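You operate a simulated robot arm through the tools that you are given. There is no shell and no other tool.

The job below is to be done with a simulated robot arm. You get a single attempt, and the scene is never put back.

Task
Put things in order on the top of the packing bench. At the end: the white core from the top of the packing bench is on the purple plate; the grey grease tin from the top of the packing bench stands on top of the teal disc; the grey weight from the top of the packing bench stands where the grey grease tin stood; the black bolt from the top of the packing bench stands where the grey weight stood; whatever was shut is shut again. Leave all else as you found it, and nothing knocked over.

Only the result counts: the job must be done as asked and must still hold three seconds after the hand-in. Knocking over, shifting, dropping, spilling or breaking anything else fails it.

Robot
A 7-joint arm with a two-finger parallel gripper, fixed in place. Base frame: the origin is at the foot of the arm, x ahead of it, y to its left, z up; the work surface is at about z = 0. Lengths are in m, angles in degrees, forces in N, time in s.
With the tool pointing down near the work surface it reaches from about 0.24 to 0.62 m from the base axis. Its first joint turns from -66.0 to 66.0 degrees. Payload 2.6 kg.
The tool frame sits at the grasp point between the pads (the TCP): z along the fingers, y along the line on which they close. The tips reach 0.03 m beyond it. Largest opening 0.094 m; finger width 0.028, thickness 0.01; the body of the gripper, 0.05 by 0.096 m, starts 0.055 m behind the TCP.
Orientation is that of the tool frame in the base frame, as a unit quaternion [w, x, y, z]. With the fingers straight down and closing along the base's y, the tool's x points along the base's -x, its y along +y and its z along -z.

Tools
- The arm moves only by the tool nudge_tool. Its argument "steps" is a list that holds one entry, the list of rows, each a list of 7 numbers: the shift along the tool's x, y, z in m, then the turn, a rotation vector about the tool's x, y, z in degrees, then the finger opening in m, from 0 to 0.094. In form: [[[tx, ty, tz, rx, ry, rz, claw], ...]]. A call has 1 to 20 rows; each row shifts and turns the commanded pose from where the row before left it, along the tool's axes as they then stand. Each row takes 0.2 s and may step no farther than 0.05 m and 8.6 degrees from the row before; otherwise, or with a gripper value out of range, the whole call is refused. Where a pose cannot be reached the arm comes as near as it can. A force on the tool above 40 N (or 10 N above the force at the start of the call, whichever is more), or a blocked arm, ends the call early, and 0.2 s more pass. The fingers move at their own pace (about 0.072 m/s each) and stop on an object; they squeeze with about 36 N. The grip force told is the motor's: it shows also when the fingers shut on nothing. Time passes only in rows, and 0.2 s behind the last, so rows that do not move let the fingers close. The reply holds the time, the measured pose of the TCP, the force on the tool along the base axes, the opening and the grip force, in the units named above and with some noise, with the torque about the TCP (base axes, N m) and any sound that the robot's microphone picked up.
- Cameras (640 x 400 px; columns grow to the right, rows downward): "scene" is fixed at [0.0418, 0.4377, 0.5612]; the picture's right is [-0.72, -0.69, 0.00], its down [-0.40, 0.42, -0.81] and it looks along [0.56, -0.59, -0.58] (base axes); focal length 284 px, centre (320, 200). "wrist" rides on the gripper at [0.076, 0.014, -0.102] in the tool frame; the picture's right is [-0.18, 0.98, 0.00], its down [-0.75, -0.14, -0.64] and it looks along [-0.63, -0.12, 0.77] (tool axes); focal length 243 px, centre (320, 200). There is no depth. A picture from a camera that has moved, and an enlarged one, comes with that camera's place and axes in the base frame and with its lens.
- get_image(camera): a new picture of that camera. No time passes.
- close_up(camera, box): a new picture of the part [left, top, right, bottom] of that camera's present view, enlarged. No time passes.
- close_job(): hands the job in; it is judged then, once.

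Places have to be worked out from the pictures, the camera data and where the tool is seen. Open the gripper and draw the arm clear of the work before you hand the job in, unless the task says otherwise.

The tools are called after "Emit:" by a JSON object that holds its "fn" and its "kwargs". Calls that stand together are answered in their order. nudge_tool: Moves the arm, as the interface text tells. Its arguments: {"type":"object","properties":{"steps":{"type":"array","items":{"type":"array","items":{"type":"array","items":{"type":"number"}}}}},"required":["steps"]} The other tools are called the same way: get_image (camera) takes a picture; close_up (camera, box) takes an enlarged picture of a part of a camera's view; close_job () hands the job in.

At the start:

```text
time: 0.0
ee_pos: [0.4014, 0.1491, 0.3297]
tcp_rot: [0.0, 0.0, 1.0, 0.001]
wrist_force: [0.0, 0.2, -0.1]
ft_torque: [-0.01, 0.0, 0.01]
width: 0.0941
gripper_force: 0.1
```

scene: 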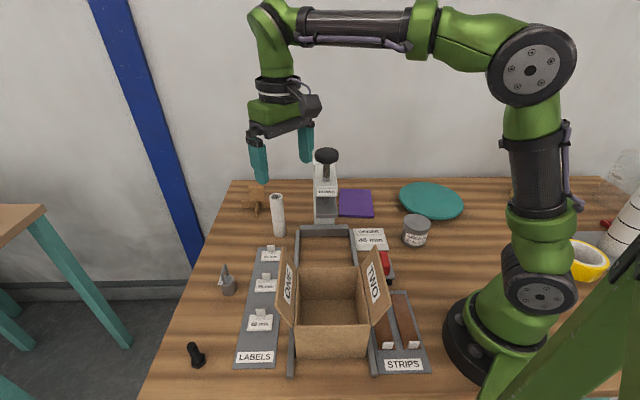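
wrist: 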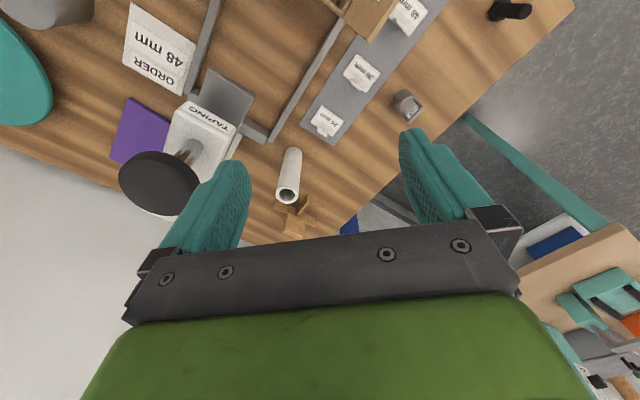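

I start by looking closely at both views to place the core, tin, weight, bolt, plate and disc.

Emit:
{"fn": "close_up", "kwargs": {"camera": "scene", "box": [160, 170, 320, 270]}}

Emit:
{"fn": "close_up", "kwargs": {"camera": "scene", "box": [310, 160, 470, 260]}}

Emit:
{"fn": "close_up", "kwargs": {"camera": "scene", "box": [150, 250, 310, 380]}}

Emit:
{"fn": "close_up", "kwargs": {"camera": "scene", "box": [480, 170, 640, 290]}}

Emit:
{"fn": "close_up", "kwargs": {"camera": "wrist", "box": [0, 0, 320, 200]}}

Emit:
{"fn": "close_up", "kwargs": {"camera": "wrist", "box": [260, 0, 580, 240]}}

```text
4.00 times, centred on (240, 220) of scene
camera zoom: at [0.0418, 0.4377, 0.5612], right [-0.72, -0.69, 0.0], down [-0.4, 0.42, -0.81], along [0.56, -0.59, -0.58], focal length 1136 px, centre (640, 120)
```

zoom: 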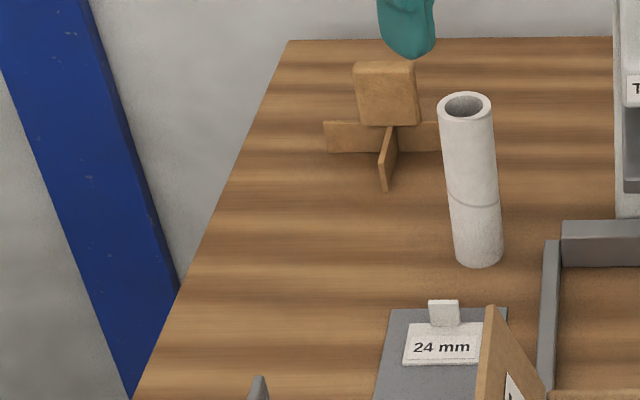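

```text
4.00 times, centred on (390, 210) of scene
camera zoom: at [0.0418, 0.4377, 0.5612], right [-0.72, -0.69, 0.0], down [-0.4, 0.42, -0.81], along [0.56, -0.59, -0.58], focal length 1136 px, centre (40, 160)
```

zoom: 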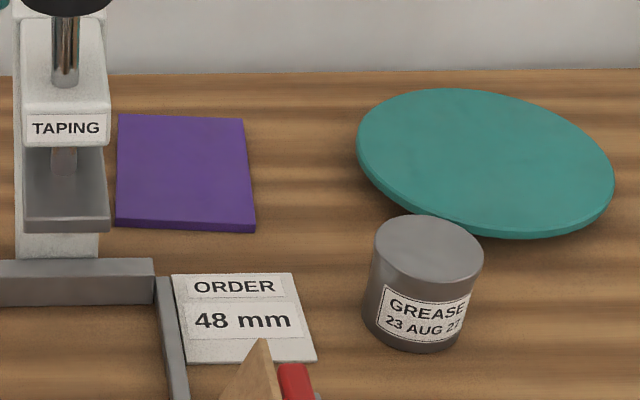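

```text
3.08 times, centred on (230, 315) of scene
camera zoom: at [0.0418, 0.4377, 0.5612], right [-0.72, -0.69, 0.0], down [-0.4, 0.42, -0.81], along [0.56, -0.59, -0.58], focal length 873 px, centre (597, -154)
```

zoom: 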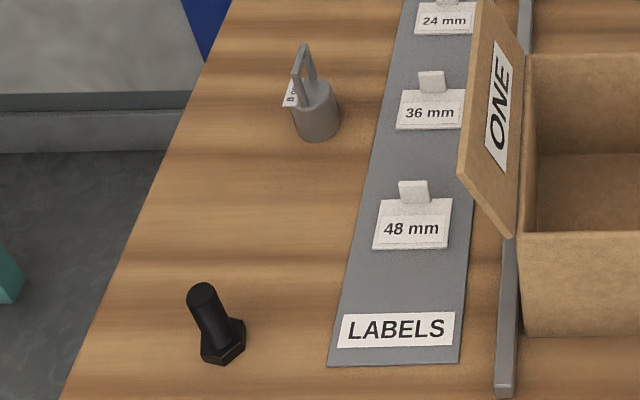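

```text
3.33 times, centred on (560, 230) of scene
camera zoom: at [0.0418, 0.4377, 0.5612], right [-0.72, -0.69, 0.0], down [-0.4, 0.42, -0.81], along [0.56, -0.59, -0.58], focal length 946 px, centre (-480, 100)
```

zoom: 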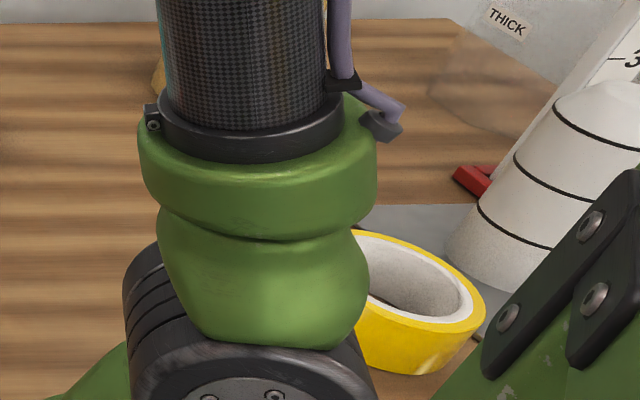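

```text
2.00 times, centred on (160, 100) of wrist
camera zoom: at [0.3256, 0.1641, 0.4327], right [0.18, 0.98, 0.0], down [0.75, -0.14, 0.64], along [0.63, -0.12, -0.77], focal length 485 px, centre (640, 400)
```

zoom: 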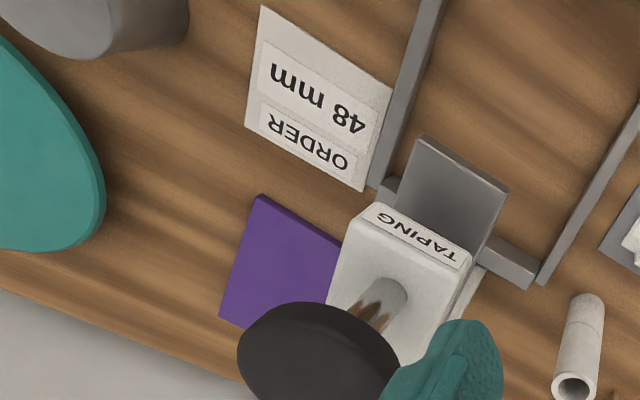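

```text
1.67 times, centred on (420, 120) of wrist
camera zoom: at [0.3256, 0.1641, 0.4327], right [0.18, 0.98, 0.0], down [0.75, -0.14, 0.64], along [0.63, -0.12, -0.77], focal length 404 px, centre (153, 333)
```

zoom: 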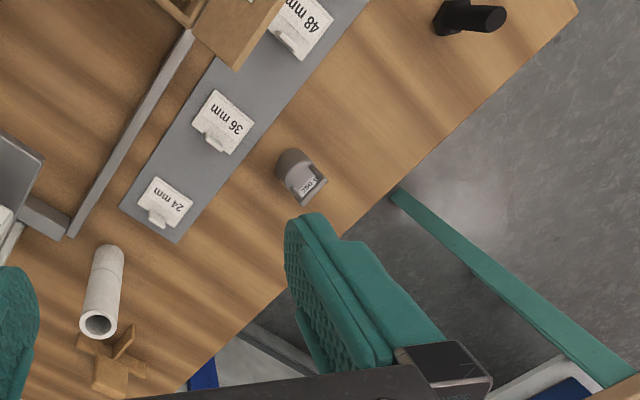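

The core is at about (0.554, 0.069) and 0.13 m tall. The weight is near (0.484, 0.283), the bolt near (0.386, 0.409), the tin near (0.258, -0.174), the plate near (0.48, -0.19) and the disc near (0.30, -0.36). Before grasping anything I move high over to the -y side to look at the plate and disc.

Emit:
{"fn": "nudge_tool", "kwargs": {"steps": [[[0.02, -0.04, 0, 0, 0, 0, 0.094], [0.02, -0.04, 0, 0, 0, 0, 0.094], [0.02, -0.04, 0, 0, 0, 0, 0.094], [0.02, -0.04, 0, 0, 0, 0, 0.094], [0.02, -0.04, 0, 0, 0, 0, 0.094], [0, -0.04, 0, 0, 0, 0, 0.094], [0, -0.04, 0, 0, 0, 0, 0.094], [0, -0.04, 0, 0, 0, 0, 0.094]]]}}

Emit:
{"fn": "get_image", "kwargs": {"camera": "wrist"}}

Emit:
{"fn": "get_image", "kwargs": {"camera": "scene"}}

```text
time: 1.8
ee_pos: [0.3023, -0.1721, 0.3339]
tcp_rot: [0.0, 0.0, 1.0, 0.001]
wrist_force: [0.8, 0.8, 0.5]
ft_torque: [0.04, 0.01, 0.02]
width: 0.0941
gripper_force: 0.0
```

```text
taken
camera wrist: at [0.2264, -0.157, 0.4353], right [0.18, 0.98, 0.0], down [0.75, -0.14, 0.64], along [0.63, -0.12, -0.77], focal length 243 px, centre (320, 200)
```

wrist: 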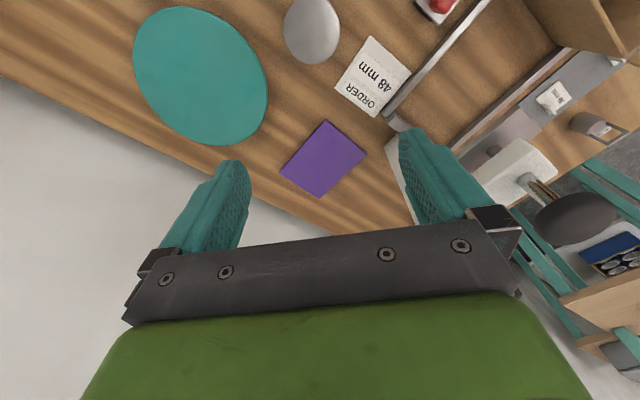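

```text
taken
```

scene: 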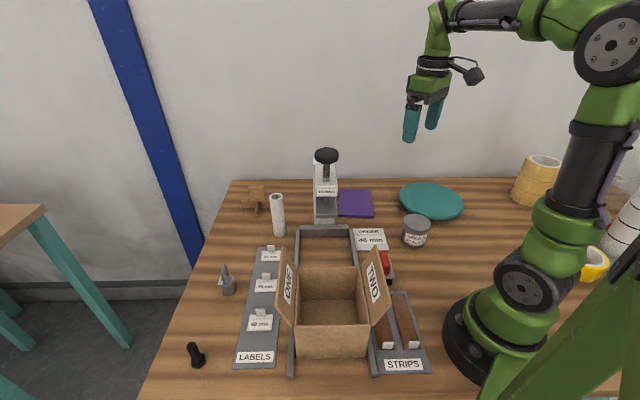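

The plate centre comes out at about (0.478, -0.199), the tin at (0.257, -0.174) and the disc centre at (0.292, -0.36). The tin has to move before the weight can, so I go above it and look before descending.

Emit:
{"fn": "nudge_tool", "kwargs": {"steps": [[[0.023, -0.001, 0, 0, 0, 0, 0.094], [0.022, -0.001, 0, 0, 0, 0, 0.094], [0, 0, 0.04, 0, 0, 0, 0.094], [0, 0, 0.04, 0, 0, 0, 0.094], [0, 0, 0.04, 0, 0, 0, 0.094], [0, 0, 0.04, 0, 0, 0, 0.094], [0, 0, 0.03, 0, 0, 0, 0.094], [0, 0, 0, 0, 0, 0, 0.094]]]}}

Emit:
{"fn": "get_image", "kwargs": {"camera": "wrist"}}

Emit:
{"fn": "get_image", "kwargs": {"camera": "scene"}}

```text
time: 3.6
ee_pos: [0.2571, -0.1716, 0.141]
tcp_rot: [0.001, 0.0, 1.0, 0.0]
wrist_force: [-0.6, 0.9, -0.2]
ft_torque: [-0.02, -0.03, 0.02]
width: 0.094
gripper_force: 0.2
```

```text
taken
camera wrist: at [0.1809, -0.1573, 0.2438], right [0.18, 0.98, 0.0], down [0.75, -0.14, 0.64], along [0.63, -0.12, -0.77], focal length 243 px, centre (320, 200)
```

wrist: 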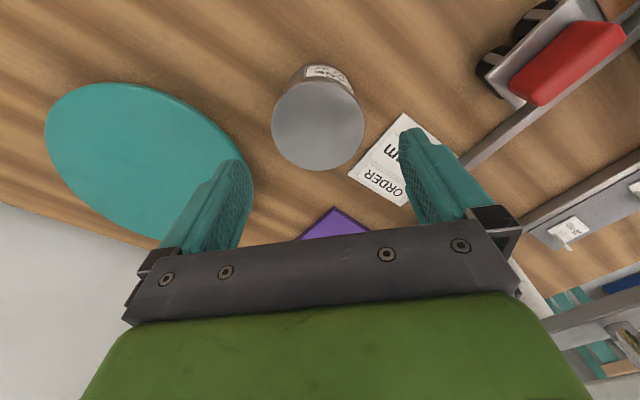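

```text
taken
```

scene: 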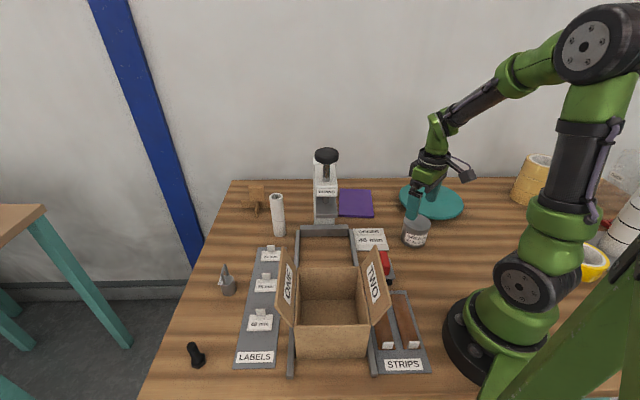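

The tin's top is centred at about (0.256, -0.1735), which lies within the opening. I descend around it to z of about 0.042 and then close.

Emit:
{"fn": "nudge_tool", "kwargs": {"steps": [[[0.001, -0.002, 0.02, 0, 0, 0, 0.094], [0, 0, 0.025, 0, 0, 0, 0.094], [0, 0, 0.025, 0, 0, 0, 0.094], [0, 0, 0.015, 0, 0, 0, 0.094], [0, 0, 0.014, 0, 0, 0, 0.094], [0, 0, 0, 0, 0, 0, 0.094]]]}}

Emit:
{"fn": "get_image", "kwargs": {"camera": "wrist"}}

```text
time: 5.0
ee_pos: [0.2569, -0.1745, 0.0418]
tcp_rot: [0.001, 0.0, 1.0, 0.0]
wrist_force: [0.1, 0.7, 0.1]
ft_torque: [0.01, -0.01, 0.0]
width: 0.0941
gripper_force: 0.0
```

```text
taken
camera wrist: at [0.1799, -0.1593, 0.1437], right [0.18, 0.98, 0.0], down [0.75, -0.14, 0.64], along [0.63, -0.12, -0.77], focal length 243 px, centre (320, 200)
```

wrist: 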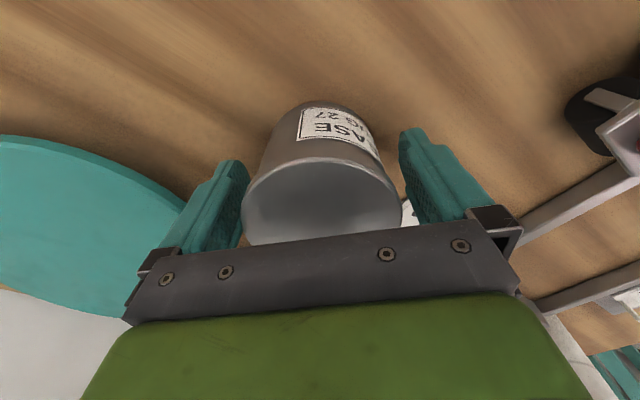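

The fingers are on either side of the tin and nothing is touching, so I close on it.

Emit:
{"fn": "nudge_tool", "kwargs": {"steps": [[[0, 0, 0, 0, 0, 0, 0.08], [0, 0, 0, 0, 0, 0, 0.07], [0, 0, 0, 0, 0, 0, 0.06], [0, 0, 0, 0, 0, 0, 0.05], [0, 0, 0, 0, 0, 0, 0.05]]]}}

Emit:
{"fn": "get_image", "kwargs": {"camera": "wrist"}}

```text
time: 6.2
ee_pos: [0.2553, -0.1737, 0.0412]
tcp_rot: [0.001, 0.0, 1.0, 0.0]
wrist_force: [1.0, -0.2, 0.5]
ft_torque: [-0.03, 0.02, 0.0]
width: 0.0715
gripper_force: 36.3
```

```text
taken
camera wrist: at [0.1799, -0.1593, 0.144], right [0.18, 0.98, 0.0], down [0.75, -0.14, 0.64], along [0.63, -0.12, -0.77], focal length 243 px, centre (320, 200)
```

wrist: 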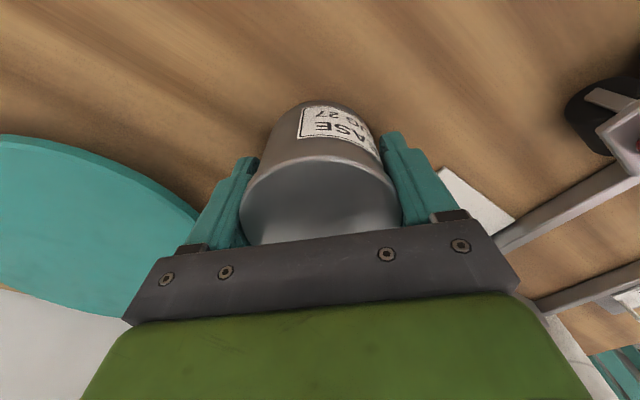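

The tin is held at a width of 0.0715. I lift it 0.11 m, carry it over the disc centre, and look again.

Emit:
{"fn": "nudge_tool", "kwargs": {"steps": [[[0, 0, -0.01, 0, 0, 0, 0.05], [0, 0, -0.025, 0, 0, 0, 0.05], [0, 0, -0.025, 0, 0, 0, 0.05], [0, 0, -0.025, 0, 0, 0, 0.05], [0, 0, -0.025, 0, 0, 0, 0.05], [-0.005, -0.025, 0, 0, 0, 0, 0.05], [-0.005, -0.025, 0, 0, 0, 0, 0.05], [-0.005, -0.025, 0, 0, 0, 0, 0.05], [-0.005, -0.025, 0, 0, 0, 0, 0.05], [-0.005, -0.025, 0, 0, 0, 0, 0.05], [-0.005, -0.025, 0, 0, 0, 0, 0.05], [-0.005, -0.025, 0, 0, 0, 0, 0.05], [-0.001, -0.012, 0, 0, 0, 0, 0.05], [0, 0, 0, 0, 0, 0, 0.05]]]}}

Emit:
{"fn": "get_image", "kwargs": {"camera": "wrist"}}

Emit:
{"fn": "get_image", "kwargs": {"camera": "scene"}}

Emit:
{"fn": "close_up", "kwargs": {"camera": "scene", "box": [370, 150, 490, 250]}}

```text
time: 9.2
ee_pos: [0.2917, -0.3607, 0.1507]
tcp_rot: [0.0, 0.0, 1.0, 0.0]
wrist_force: [0.1, 0.5, -2.3]
ft_torque: [-0.01, -0.01, 0.02]
width: 0.0715
gripper_force: 36.3
```

```text
taken
camera wrist: at [0.2155, -0.3471, 0.2531], right [0.18, 0.98, 0.0], down [0.75, -0.14, 0.64], along [0.63, -0.12, -0.77], focal length 243 px, centre (320, 200)
```

wrist: 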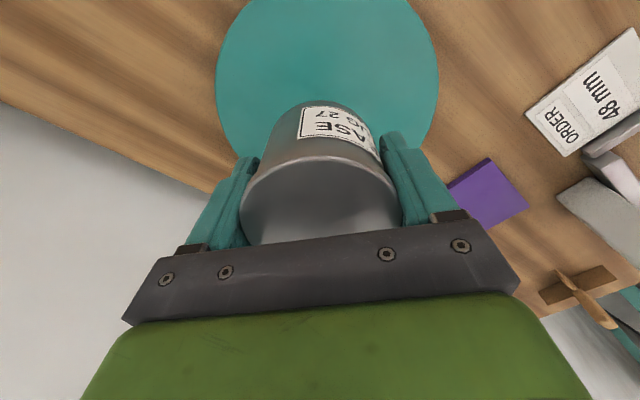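

```text
taken
```

scene: 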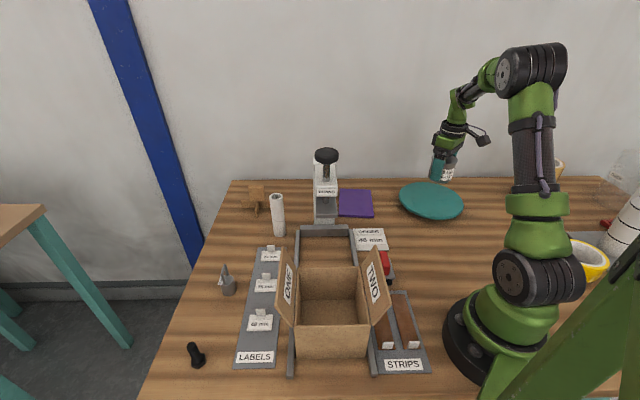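

```text
4.00 times, centred on (430, 200) of scene
camera zoom: at [0.0418, 0.4376, 0.5612], right [-0.72, -0.69, 0.0], down [-0.4, 0.42, -0.81], along [0.56, -0.59, -0.58], focal length 1136 px, centre (-120, 200)
```

zoom: 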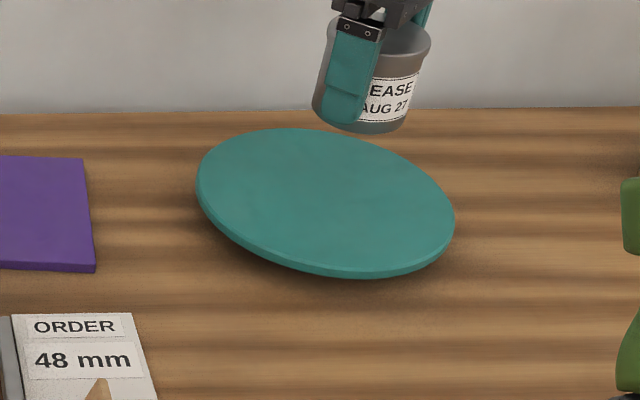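

The held tin weighs about 2.5 N. Combining the views, the disc centre is near (0.304, -0.365) with its top at z of about 0.02. I shift over the centre and come down in small steps, watching the force.

Emit:
{"fn": "nudge_tool", "kwargs": {"steps": [[[-0.012, -0.004, 0, 0, 0, 0, 0.05], [0, 0, 0.02, 0, 0, 0, 0.05], [0, 0, 0.02, 0, 0, 0, 0.05], [0, 0, 0.02, 0, 0, 0, 0.05], [0, 0, 0.01, 0, 0, 0, 0.05], [0, 0, 0, 0, 0, 0, 0.05]]]}}

Emit:
{"fn": "close_up", "kwargs": {"camera": "scene", "box": [370, 150, 490, 250]}}

Emit:
{"fn": "get_image", "kwargs": {"camera": "wrist"}}

```text
time: 10.6
ee_pos: [0.3038, -0.3657, 0.0806]
tcp_rot: [0.0, 0.0, 1.0, 0.0]
wrist_force: [0.3, -0.9, -2.5]
ft_torque: [-0.01, 0.01, -0.01]
width: 0.0717
gripper_force: 36.1
```

```text
4.00 times, centred on (430, 200) of scene
camera zoom: at [0.0418, 0.4377, 0.5612], right [-0.72, -0.69, 0.0], down [-0.4, 0.42, -0.81], along [0.56, -0.59, -0.58], focal length 1136 px, centre (-120, 200)
```

zoom: 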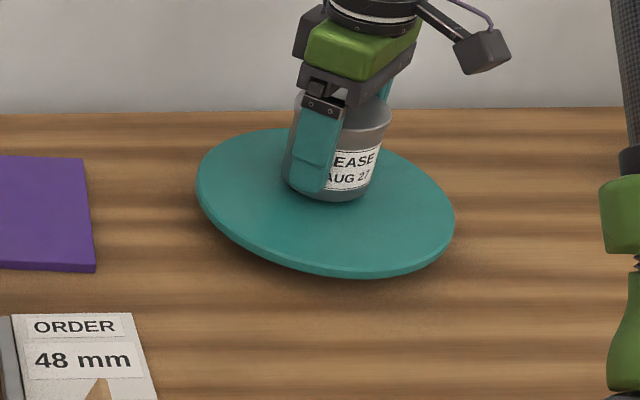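

```text
taken
camera wrist: at [0.2279, -0.3509, 0.1834], right [0.18, 0.98, 0.0], down [0.75, -0.14, 0.64], along [0.63, -0.12, -0.77], focal length 243 px, centre (320, 200)
```

wrist: 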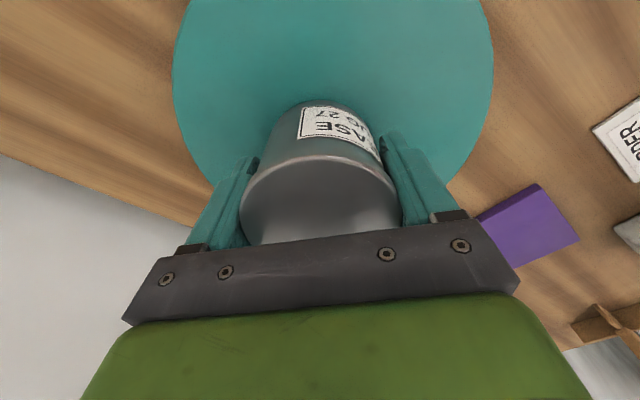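

The tin bottom is at z of about 0.039 and looks centred over the disc. I lower it in 4 mm steps.

Emit:
{"fn": "nudge_tool", "kwargs": {"steps": [[[0, 0, 0.004, 0, 0, 0, 0.05], [0, 0, 0.004, 0, 0, 0, 0.05], [0, 0, 0.003, 0, 0, 0, 0.05], [0, 0, 0, 0, 0, 0, 0.05]]]}}

Emit:
{"fn": "close_up", "kwargs": {"camera": "scene", "box": [370, 150, 490, 250]}}

```text
time: 11.6
ee_pos: [0.3065, -0.3668, 0.0726]
tcp_rot: [0.002, 0.001, 1.0, -0.003]
wrist_force: [0.1, 4.0, 30.2]
ft_torque: [0.05, -0.26, 0.16]
width: 0.0713
gripper_force: 36.5
```

```text
4.00 times, centred on (430, 200) of scene
camera zoom: at [0.0416, 0.4378, 0.5611], right [-0.72, -0.69, 0.0], down [-0.4, 0.42, -0.81], along [0.56, -0.59, -0.58], focal length 1136 px, centre (-120, 200)
```

zoom: 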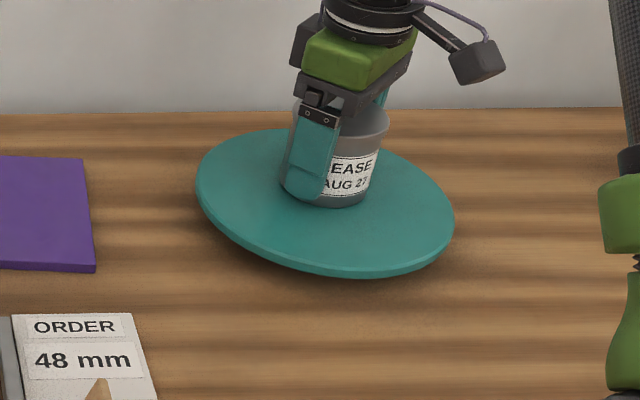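

The tin met the disc at TCP z of about 0.073, so the disc top is near z = 0.031, and the disc did not move. I ease off the pressure by about 2 mm before opening.

Emit:
{"fn": "nudge_tool", "kwargs": {"steps": [[[0, 0, -0.001, 0, 0, 0, 0.05], [0, 0, -0.001, 0, 0, 0, 0.05], [0, 0, 0, 0, 0, 0, 0.05]]]}}

```text
time: 12.4
ee_pos: [0.3038, -0.3657, 0.0725]
tcp_rot: [0.001, -0.001, 1.0, -0.002]
wrist_force: [5.2, -2.4, 13.8]
ft_torque: [-0.34, -0.59, 0.05]
width: 0.0712
gripper_force: 36.2
```

The push is still 14 N, so I ease off another millimetre.

Emit:
{"fn": "nudge_tool", "kwargs": {"steps": [[[0, 0, -0.001, 0, 0, 0, 0.05], [0, 0, 0, 0, 0, 0, 0.05]]]}}

```text
time: 13.0
ee_pos: [0.3027, -0.3653, 0.0721]
tcp_rot: [-0.001, 0.001, 1.0, 0.0]
wrist_force: [1.2, -2.7, 6.9]
ft_torque: [-0.28, -0.34, -0.05]
width: 0.0712
gripper_force: 35.9
```

The push is down to 7 N, which is a gentle seating. I open slowly and look.

Emit:
{"fn": "nudge_tool", "kwargs": {"steps": [[[0, 0, -0.0005, 0, 0, 0, 0.068], [0, 0, 0, 0, 0, 0, 0.074], [0, 0, 0, 0, 0, 0, 0.08], [0, 0, 0, 0, 0, 0, 0.088], [0, 0, 0, 0, 0, 0, 0.094], [0, 0, 0, 0, 0, 0, 0.094]]]}}

Emit:
{"fn": "get_image", "kwargs": {"camera": "wrist"}}

Emit:
{"fn": "close_up", "kwargs": {"camera": "scene", "box": [370, 150, 490, 250]}}

```text
time: 14.4
ee_pos: [0.3035, -0.3648, 0.0743]
tcp_rot: [0.0, 0.001, 1.0, 0.0]
wrist_force: [0.1, 0.2, 0.5]
ft_torque: [-0.02, 0.0, 0.03]
width: 0.0938
gripper_force: 0.0
```

```text
taken
camera wrist: at [0.2276, -0.3511, 0.1766], right [0.18, 0.98, 0.0], down [0.75, -0.14, 0.64], along [0.63, -0.12, -0.77], focal length 243 px, centre (320, 200)
```

wrist: 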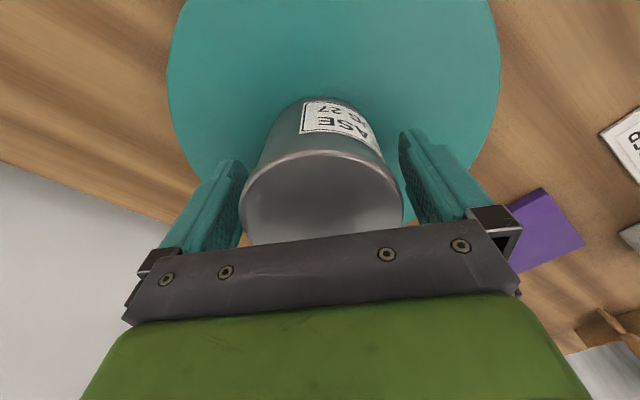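

```text
4.00 times, centred on (430, 200) of scene
camera zoom: at [0.0418, 0.4377, 0.5612], right [-0.72, -0.69, 0.0], down [-0.4, 0.42, -0.81], along [0.56, -0.59, -0.58], focal length 1136 px, centre (-120, 200)
```

zoom: 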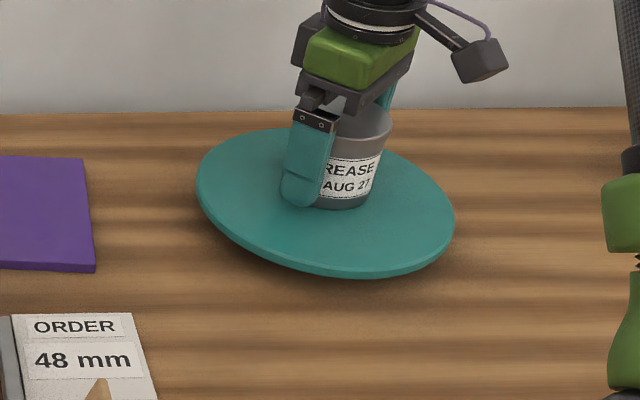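

The tin stands free on the disc. I raise straight up and check, then swing over to the weight.

Emit:
{"fn": "nudge_tool", "kwargs": {"steps": [[[0, 0, -0.02, 0, 0, 0, 0.094], [0, 0, -0.03, 0, 0, 0, 0.094], [0, 0, -0.05, 0, 0, 0, 0.094], [0, 0, -0.05, 0, 0, 0, 0.094], [0, 0, -0.05, 0, 0, 0, 0.094], [0, 0, -0.05, 0, 0, 0, 0.094], [0, 0.04, 0, 0, 0, 0, 0.094], [0, 0.04, 0, 0, 0, 0, 0.094]]]}}

Emit:
{"fn": "get_image", "kwargs": {"camera": "wrist"}}

Emit:
{"fn": "close_up", "kwargs": {"camera": "scene", "box": [370, 150, 490, 250]}}

```text
time: 16.2
ee_pos: [0.3017, -0.2846, 0.3229]
tcp_rot: [0.0, 0.001, 1.0, 0.0]
wrist_force: [-1.1, -0.2, 0.2]
ft_torque: [0.02, 0.02, -0.01]
width: 0.0941
gripper_force: 0.1
```

```text
taken
camera wrist: at [0.2269, -0.2706, 0.4264], right [0.19, 0.98, 0.0], down [0.75, -0.14, 0.64], along [0.63, -0.12, -0.77], focal length 243 px, centre (320, 200)
```

wrist: 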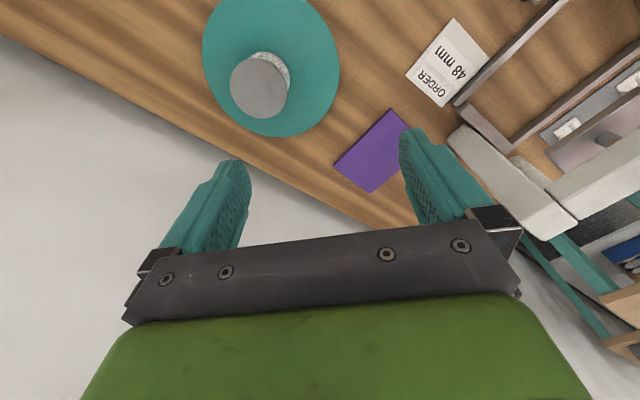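

```text
4.00 times, centred on (430, 200) of scene
camera zoom: at [0.0418, 0.4376, 0.5612], right [-0.72, -0.69, 0.0], down [-0.4, 0.42, -0.81], along [0.56, -0.59, -0.58], focal length 1136 px, centre (-120, 200)
```

zoom: 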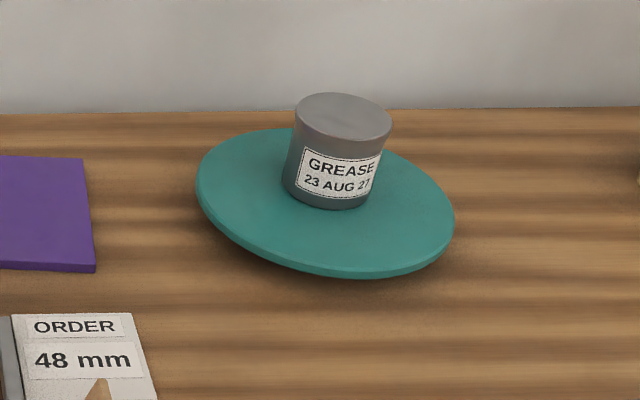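

The tin is upright near the middle of the disc. I travel high over to the weight for a close look.

Emit:
{"fn": "nudge_tool", "kwargs": {"steps": [[[-0.013, 0.0473, 0, 0, 0, 0, 0.094], [-0.013, 0.0473, 0, 0, 0, 0, 0.094], [-0.013, 0.0473, 0, 0, 0, 0, 0.094], [-0.013, 0.0473, 0, 0, 0, 0, 0.094], [-0.013, 0.0473, 0, 0, 0, 0, 0.094], [-0.013, 0.0473, 0, 0, 0, 0, 0.094], [-0.013, 0.0473, 0, 0, 0, 0, 0.094], [-0.013, 0.0473, 0, 0, 0, 0, 0.094], [-0.013, 0.0473, 0, 0, 0, 0, 0.094], [-0.013, 0.0473, 0, 0, 0, 0, 0.094], [-0.013, 0.0473, 0, 0, 0, 0, 0.094], [-0.013, 0.0473, 0, 0, 0, 0, 0.094], [0, 0, 0.04, 0, 0, 0, 0.094], [0, 0, 0.04, 0, 0, 0, 0.094], [0, 0, 0.04, 0, 0, 0, 0.094], [0, 0, 0, 0, 0, 0, 0.094]]]}}

Emit:
{"fn": "get_image", "kwargs": {"camera": "wrist"}}

Emit:
{"fn": "get_image", "kwargs": {"camera": "scene"}}

```text
time: 17.6
ee_pos: [0.3723, -0.0239, 0.3224]
tcp_rot: [-0.01, 0.006, 1.0, -0.008]
wrist_force: [-17.8, -11.2, 1.7]
ft_torque: [-0.56, 0.37, 0.63]
width: 0.0876
gripper_force: 0.0
stopped in row 6: the force on the tool passed its limit at 74 N (the readings are from after the stop); the commanded pose is now the measured one
```

```text
taken
camera wrist: at [0.2973, -0.0074, 0.4261], right [0.2, 0.98, -0.02], down [0.76, -0.14, 0.63], along [0.62, -0.14, -0.78], focal length 243 px, centre (320, 200)
```

wrist: 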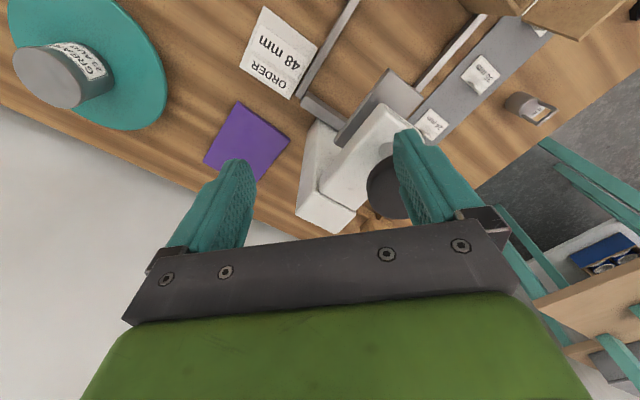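

```text
taken
```

scene: 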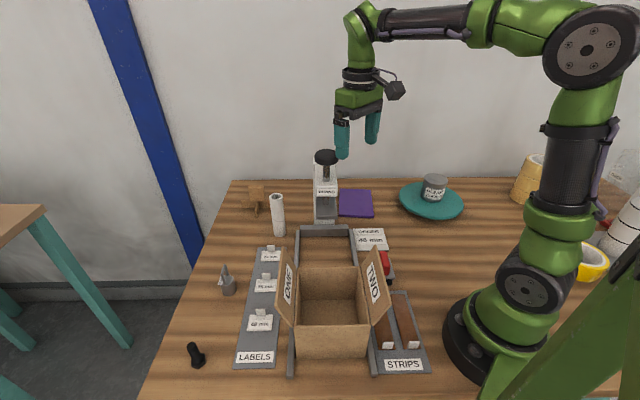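

I stopped on a hard contact. Triangulating again, the press overhangs: its black knob is at about (0.39, 0.05, 0.30), much nearer and higher than I had assumed. Before moving, I check whether anything shifted.

Emit:
{"fn": "close_up", "kwargs": {"camera": "scene", "box": [310, 160, 470, 260]}}

Emit:
{"fn": "close_up", "kwargs": {"camera": "scene", "box": [280, 120, 400, 240]}}

Emit:
{"fn": "close_up", "kwargs": {"camera": "wrist", "box": [270, 60, 470, 240]}}

```text
4.00 times, centred on (390, 210) of scene
camera zoom: at [0.0417, 0.4376, 0.5612], right [-0.72, -0.69, 0.0], down [-0.4, 0.42, -0.81], along [0.56, -0.59, -0.58], focal length 1136 px, centre (40, 160)
```

zoom: 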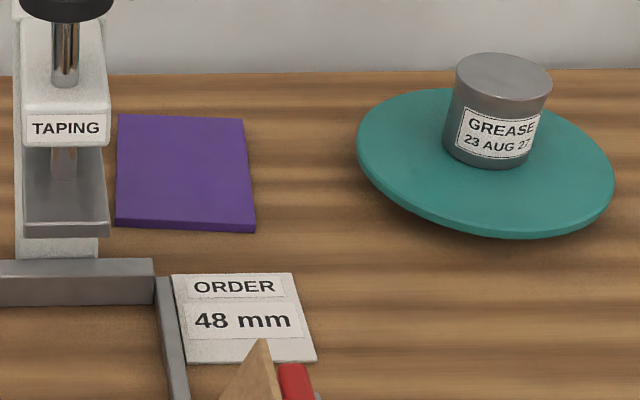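

```text
3.33 times, centred on (340, 180) of scene
camera zoom: at [0.0417, 0.4376, 0.5612], right [-0.72, -0.69, 0.0], down [-0.4, 0.42, -0.81], along [0.56, -0.59, -0.58], focal length 946 px, centre (253, 267)
```

zoom: 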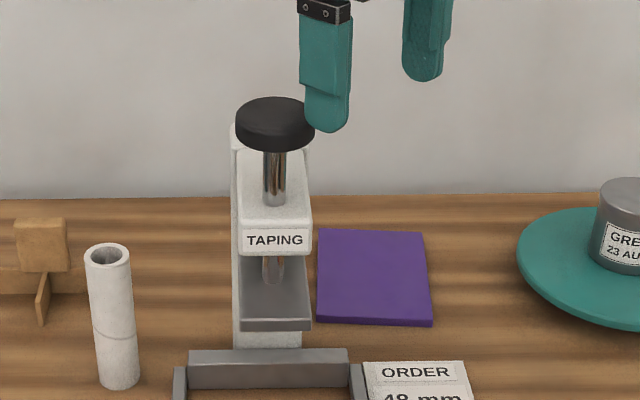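

```text
2.22 times, centred on (370, 150) of wrist
camera zoom: at [0.2973, -0.0074, 0.4261], right [0.2, 0.98, -0.02], down [0.76, -0.14, 0.63], along [0.62, -0.14, -0.78], focal length 539 px, centre (209, 311)
```

zoom: 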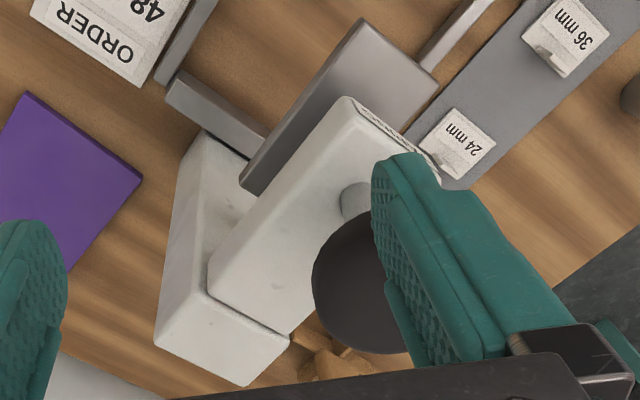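

The press body hasn't moved, but the plunger and knob look about 4 mm lower with my finger against them. I back off along -y and see whether it springs back.

Emit:
{"fn": "nudge_tool", "kwargs": {"steps": [[[0.005, -0.02, 0, 0, 0, 0, 0.094], [0.005, -0.02, 0, 0, 0, 0, 0.094], [0, -0.01, -0.03, 0, 0, 0, 0.094], [0, 0, 0, 0, 0, 0, 0.094]]]}}

Emit:
{"fn": "close_up", "kwargs": {"camera": "scene", "box": [310, 160, 470, 260]}}

Emit:
{"fn": "close_up", "kwargs": {"camera": "scene", "box": [280, 120, 400, 240]}}

Emit:
{"fn": "get_image", "kwargs": {"camera": "wrist"}}

```text
time: 18.6
ee_pos: [0.3621, -0.0726, 0.3544]
tcp_rot: [-0.008, 0.004, 1.0, -0.006]
wrist_force: [0.3, -0.4, 0.7]
ft_torque: [0.02, -0.02, 0.02]
width: 0.0939
gripper_force: 0.0
```

```text
4.00 times, centred on (390, 210) of scene
camera zoom: at [0.0418, 0.4377, 0.5612], right [-0.72, -0.69, 0.0], down [-0.4, 0.42, -0.81], along [0.56, -0.59, -0.58], focal length 1136 px, centre (40, 160)
```

zoom: 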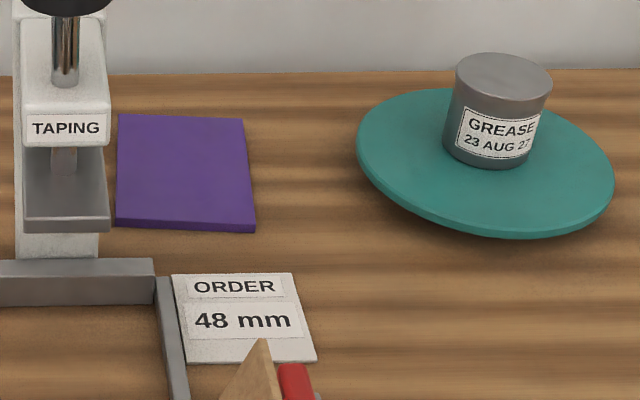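

```text
3.33 times, centred on (340, 180) of scene
camera zoom: at [0.0418, 0.4377, 0.5612], right [-0.72, -0.69, 0.0], down [-0.4, 0.42, -0.81], along [0.56, -0.59, -0.58], focal length 946 px, centre (253, 267)
```

zoom: 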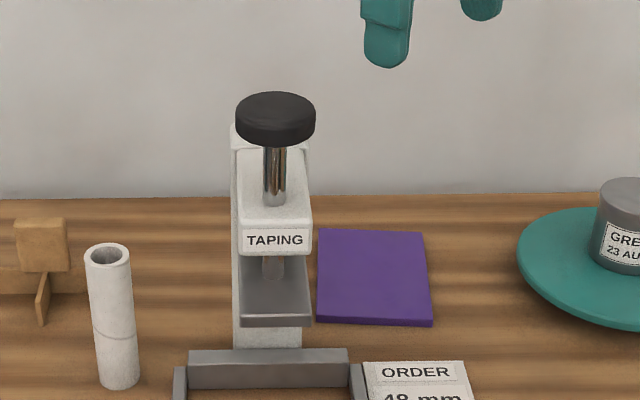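

```text
taken
camera wrist: at [0.2881, -0.0558, 0.4569], right [0.19, 0.98, -0.02], down [0.76, -0.14, 0.63], along [0.62, -0.13, -0.78], focal length 243 px, centre (320, 200)
```

wrist: 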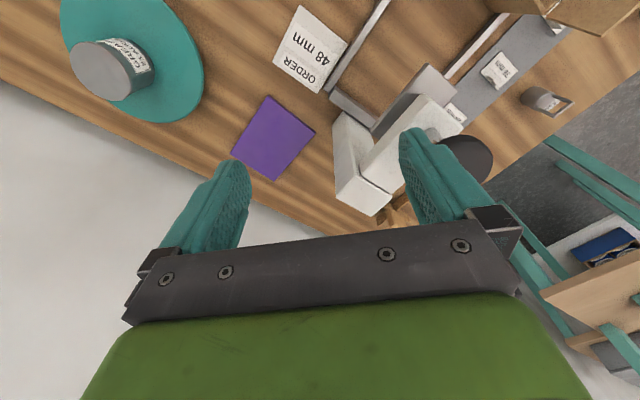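

The plunger sprang fully back and the picture matches the start, so no harm was done. The knob top is at about (0.39, 0.05, 0.31), and I'll keep well over or around it. I correct the small tilt and rise first.

Emit:
{"fn": "nudge_tool", "kwargs": {"steps": [[[0, 0, -0.025, -0.69, -0.92, -0.46, 0.094], [0, 0, -0.025, 0, 0, 0, 0.094], [0, 0, 0, 0, 0, 0, 0.094]]]}}

Emit:
{"fn": "get_image", "kwargs": {"camera": "wrist"}}

```text
time: 19.4
ee_pos: [0.364, -0.0715, 0.4029]
tcp_rot: [0.001, 0.002, 1.0, -0.001]
wrist_force: [-0.3, 0.2, 0.5]
ft_torque: [0.02, -0.03, -0.04]
width: 0.0942
gripper_force: 0.1
```

```text
taken
camera wrist: at [0.2881, -0.0569, 0.5055], right [0.19, 0.98, 0.0], down [0.75, -0.14, 0.64], along [0.63, -0.12, -0.77], focal length 243 px, centre (320, 200)
```

wrist: 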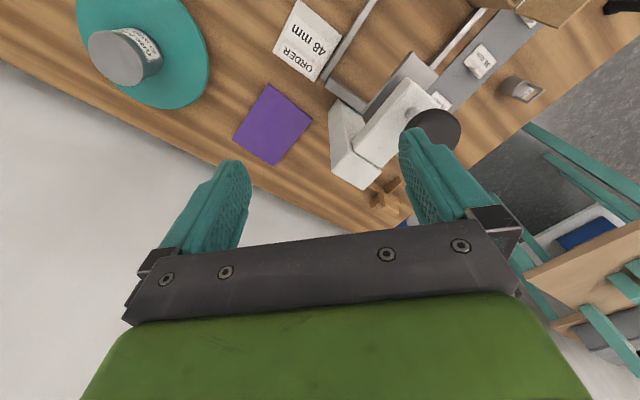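

The tool is level again at z = 0.40, with the tips at 0.37, well over the knob. I cross over to y of about 0.2, to the left of the press.

Emit:
{"fn": "nudge_tool", "kwargs": {"steps": [[[-0.005, 0.039, 0, 0, 0, -0.23, 0.094], [-0.005, 0.039, 0, 0, 0, 0, 0.094], [-0.005, 0.039, 0, 0, 0, 0, 0.094], [-0.005, 0.039, 0, 0, 0, 0, 0.094], [-0.005, 0.039, 0, 0, 0, 0, 0.094], [-0.005, 0.039, 0, 0, 0, 0, 0.094], [-0.005, 0.039, 0, 0, 0, 0, 0.094], [0, 0, 0.04, 0, 0, 0, 0.094], [0, 0, 0.04, 0, 0, 0, 0.094], [0, 0, 0.04, 0, 0, 0, 0.094], [0, 0, 0, 0, 0, 0, 0.094]]]}}

Emit:
{"fn": "get_image", "kwargs": {"camera": "wrist"}}

Emit:
{"fn": "get_image", "kwargs": {"camera": "scene"}}

```text
time: 21.8
ee_pos: [0.3958, 0.2008, 0.2814]
tcp_rot: [0.0, -0.001, 1.0, -0.001]
wrist_force: [0.7, 0.1, -0.5]
ft_torque: [-0.02, 0.01, 0.0]
width: 0.0939
gripper_force: 0.1
```

```text
taken
camera wrist: at [0.3195, 0.2149, 0.3842], right [0.18, 0.98, 0.0], down [0.75, -0.14, 0.64], along [0.63, -0.12, -0.77], focal length 243 px, centre (320, 200)
```

wrist: 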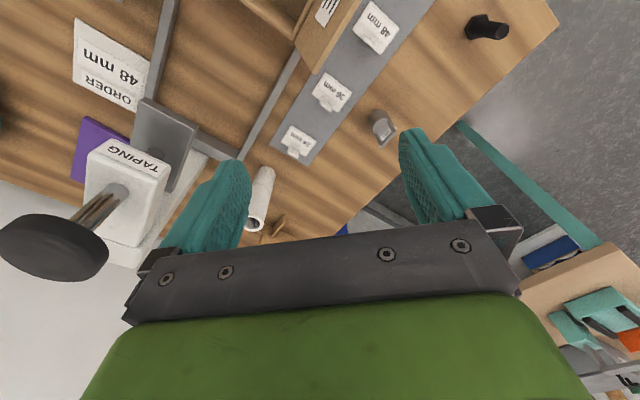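

```text
taken
```

scene: 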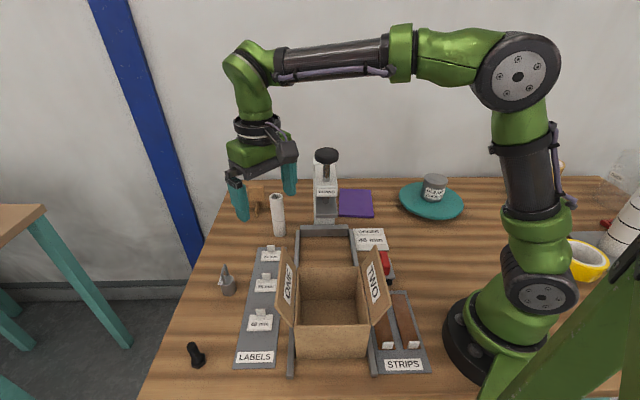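

The weight is nearby, so I take it next, starting with a zoom on it and its handle.

Emit:
{"fn": "close_up", "kwargs": {"camera": "wrist", "box": [340, 80, 430, 170]}}

Emit:
{"fn": "close_up", "kwargs": {"camera": "scene", "box": [200, 250, 260, 310]}}

```text
4.44 times, centred on (385, 125) of wrist
camera zoom: at [0.3195, 0.2149, 0.3842], right [0.18, 0.98, 0.0], down [0.75, -0.14, 0.64], along [0.63, -0.12, -0.77], focal length 1078 px, centre (31, 533)
```

zoom: 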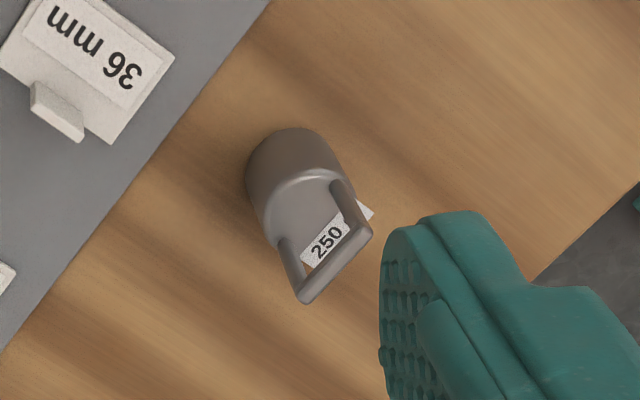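

```text
6.67 times, centred on (230, 280) of scene
camera zoom: at [0.0418, 0.4377, 0.5612], right [-0.72, -0.69, 0.0], down [-0.4, 0.42, -0.81], along [0.56, -0.59, -0.58], focal length 1892 px, centre (920, -333)
```

zoom: 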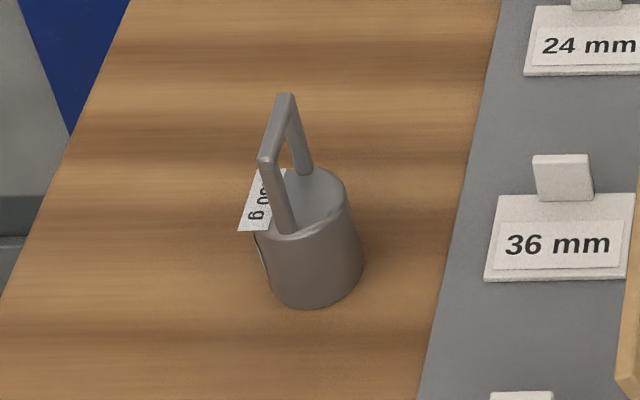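

The weight body is about 0.035 m across and centred near (0.483, 0.281). The tag sticks out toward +x+y and the handle runs along (0.69, -0.72). I position above it, turn the tool about 44° so the fingers close along the handle plane clear of the tag, and descend partway.

Emit:
{"fn": "nudge_tool", "kwargs": {"steps": [[[-0.0292, 0.0267, 0, 0, 0, 0, 0.094], [-0.0292, 0.0267, 0, 0, 0, 0, 0.094], [-0.0292, 0.0267, 0, 0, 0, 0, 0.094], [0, 0, 0, 0, 0, -7.3, 0.094], [0, 0, 0, 0, 0, -7.3, 0.094], [0, 0, 0, 0, 0, -7.3, 0.094], [0, 0, 0, 0, 0, -7.3, 0.094], [0, 0, 0, 0, 0, -7.3, 0.094], [0, 0, 0, 0, 0, -7.3, 0.094], [0, 0, 0.04, 0, 0, 0, 0.094], [0, 0, 0.04, 0, 0, 0, 0.094], [0, 0, 0.04, 0, 0, 0, 0.094], [0, 0, 0, 0, 0, 0, 0.094]]]}}

Emit:
{"fn": "get_image", "kwargs": {"camera": "wrist"}}

Emit:
{"fn": "get_image", "kwargs": {"camera": "scene"}}

```text
time: 24.6
ee_pos: [0.4831, 0.2831, 0.1638]
tcp_rot: [-0.001, -0.374, 0.927, 0.0]
wrist_force: [-0.7, 0.3, 0.1]
ft_torque: [0.01, -0.04, 0.02]
width: 0.094
gripper_force: 0.1
```

```text
taken
camera wrist: at [0.4175, 0.2405, 0.2652], right [-0.55, 0.84, 0.0], down [0.64, 0.42, 0.64], along [0.54, 0.35, -0.77], focal length 243 px, centre (320, 200)
```

wrist: 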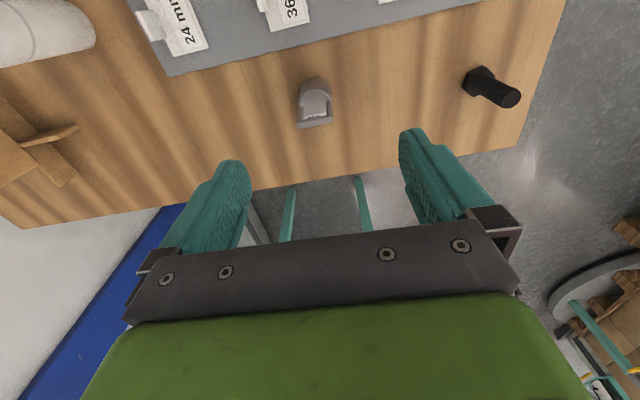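

```text
taken
```

scene: 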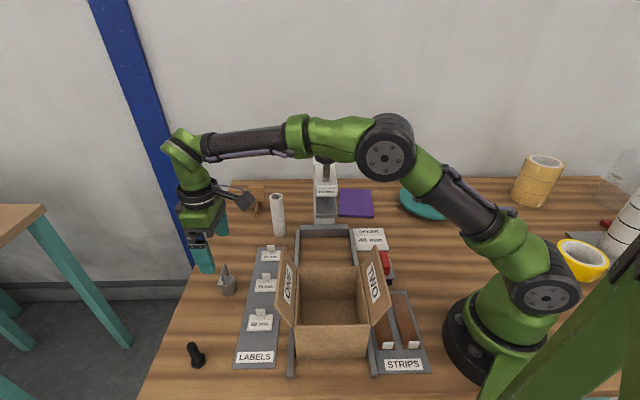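

Emit:
{"fn": "close_up", "kwargs": {"camera": "wrist", "box": [270, 60, 360, 140]}}

```text
5.00 times, centred on (315, 100) of wrist
camera zoom: at [0.4175, 0.2405, 0.2652], right [-0.55, 0.84, 0.0], down [0.64, 0.42, 0.64], along [0.54, 0.35, -0.77], focal length 1213 px, centre (345, 700)
```

zoom: 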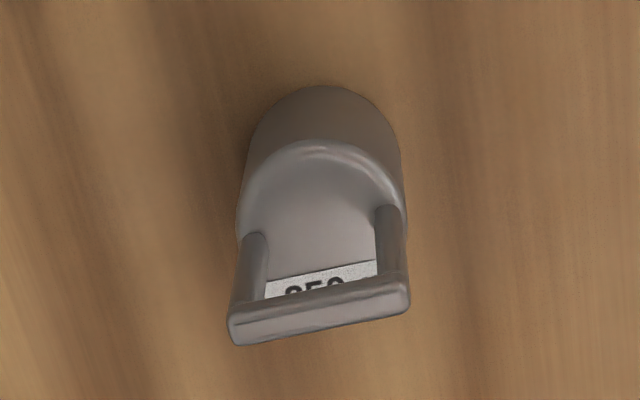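

The handle is well aligned with the tool, and the body centre is about (0.484, 0.279). I shift 4 mm and descend to z of about 0.042.

Emit:
{"fn": "nudge_tool", "kwargs": {"steps": [[[0.0015, -0.0043, 0.02, 0, 0, 0, 0.094], [0, 0, 0.03, 0, 0, 0, 0.094], [0, 0, 0.03, 0, 0, 0, 0.094], [0, 0, 0.02, 0, 0, 0, 0.094], [0, 0, 0.012, 0, 0, 0, 0.094], [0, 0, 0.008, 0, 0, 0, 0.094], [0, 0, 0, 0, 0, 0, 0.094]]]}}

Emit:
{"fn": "get_image", "kwargs": {"camera": "wrist"}}

Emit:
{"fn": "close_up", "kwargs": {"camera": "scene", "box": [180, 220, 280, 310]}}

```text
time: 26.2
ee_pos: [0.4844, 0.2783, 0.0424]
tcp_rot: [0.0, -0.374, 0.927, 0.001]
wrist_force: [-0.6, 0.6, 0.1]
ft_torque: [0.03, -0.01, 0.01]
width: 0.094
gripper_force: 0.1
```

```text
taken
camera wrist: at [0.4204, 0.2356, 0.1451], right [-0.55, 0.84, 0.0], down [0.64, 0.42, 0.64], along [0.54, 0.35, -0.77], focal length 243 px, centre (320, 200)
```

wrist: 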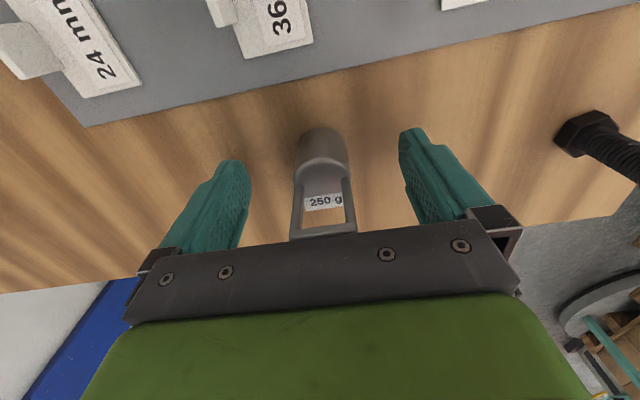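

```text
4.44 times, centred on (230, 265) of scene
camera zoom: at [0.0418, 0.4377, 0.5612], right [-0.72, -0.69, 0.0], down [-0.4, 0.42, -0.81], along [0.56, -0.59, -0.58], focal length 1262 px, centre (720, -89)
```

zoom: 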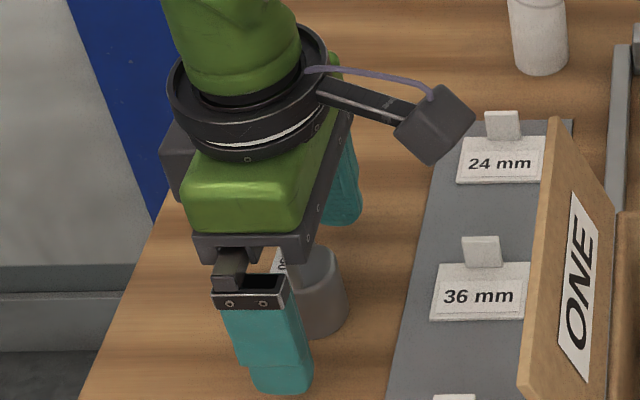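

The weight sits between the pads and the handle clears the palm, so I close.

Emit:
{"fn": "nudge_tool", "kwargs": {"steps": [[[0, 0, 0, 0, 0, 0, 0.07], [0, 0, 0, 0, 0, 0, 0.05], [0, 0, 0, 0, 0, 0, 0.04], [0, 0, 0, 0, 0, 0, 0.03], [0, 0, 0, 0, 0, 0, 0.02], [0, 0, 0, 0, 0, 0, 0.02]]]}}

Emit:
{"fn": "get_image", "kwargs": {"camera": "wrist"}}

```text
time: 27.6
ee_pos: [0.4856, 0.2785, 0.0426]
tcp_rot: [0.0, -0.375, 0.927, 0.0]
wrist_force: [-1.5, 1.7, 0.1]
ft_torque: [0.05, 0.08, 0.04]
width: 0.0315
gripper_force: 35.9
```

```text
taken
camera wrist: at [0.4204, 0.2358, 0.1453], right [-0.55, 0.84, 0.0], down [0.64, 0.42, 0.64], along [0.54, 0.35, -0.77], focal length 243 px, centre (320, 200)
```

wrist: 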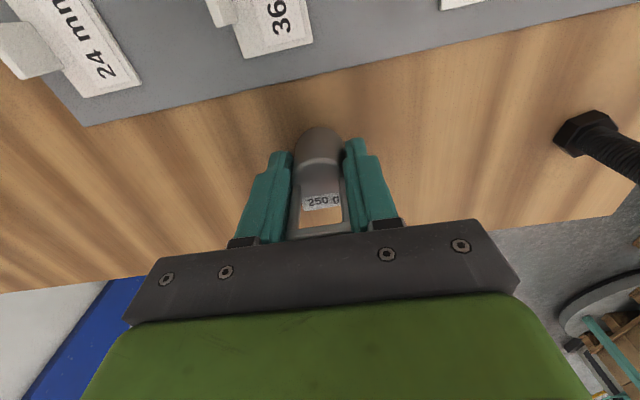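

The weight is gripped at TCP (0.485, 0.279), and I record that as its original spot. I lift it to about 0.29, rotate back, and bring it inward to about (0.28, 0.15) so it passes in front of the press knob.

Emit:
{"fn": "nudge_tool", "kwargs": {"steps": [[[0, 0, -0.01, 0, 0, 0, 0.02], [0, 0, -0.03, 0, 0, 0, 0.02], [0, 0, -0.04, 0, 0, 0, 0.02], [0, 0, -0.04, 0, 0, 0, 0.02], [0, 0, -0.04, 0, 0, 0, 0.02], [0, 0, -0.04, 0, 0, 0, 0.02], [0, 0, -0.04, 0, 0, 0, 0.02], [0, 0, 0, 0, 0, 7.3, 0.02], [0, 0, 0, 0, 0, 7.3, 0.02], [0, 0, 0, 0, 0, 7.3, 0.02], [0, 0, 0, 0, 0, 7.3, 0.02], [0, 0, 0, 0, 0, 7.3, 0.02], [0, 0, 0, 0, 0, 7.3, 0.02], [0.0342, -0.0213, 0, 0, 0, 0, 0.02], [0.0342, -0.0213, 0, 0, 0, 0, 0.02], [0.0342, -0.0213, 0, 0, 0, 0, 0.02], [0.0342, -0.0213, 0, 0, 0, 0, 0.02], [0.0342, -0.0213, 0, 0, 0, 0, 0.02], [0.0342, -0.0213, 0, 0, 0, 0, 0.02], [0, 0, 0, 0, 0, 0, 0.02]]]}}

Emit:
{"fn": "get_image", "kwargs": {"camera": "scene"}}

Emit:
{"fn": "get_image", "kwargs": {"camera": "wrist"}}

```text
time: 31.8
ee_pos: [0.2835, 0.1503, 0.2816]
tcp_rot: [0.0, 0.0, 1.0, 0.0]
wrist_force: [0.3, -0.5, -2.0]
ft_torque: [0.02, -0.01, 0.0]
width: 0.0312
gripper_force: 36.2
```

```text
taken
```

scene: 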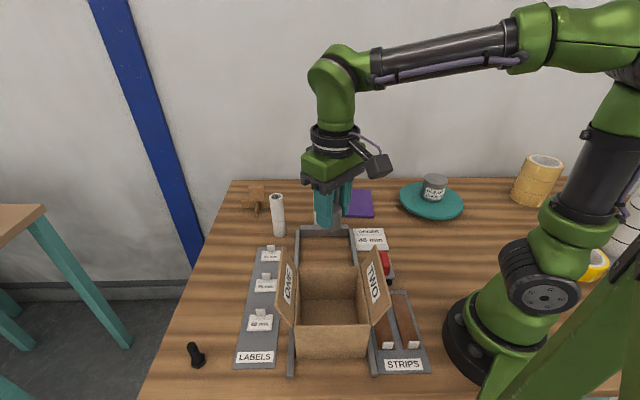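

```text
taken
camera wrist: at [0.2084, 0.1639, 0.3844], right [0.18, 0.98, 0.0], down [0.75, -0.14, 0.64], along [0.63, -0.12, -0.77], focal length 243 px, centre (320, 200)
```

wrist: 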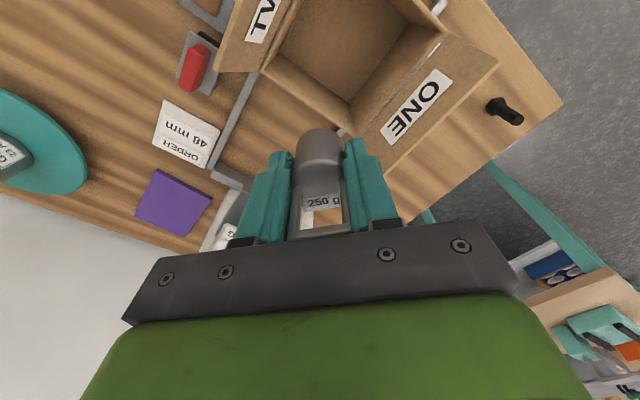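

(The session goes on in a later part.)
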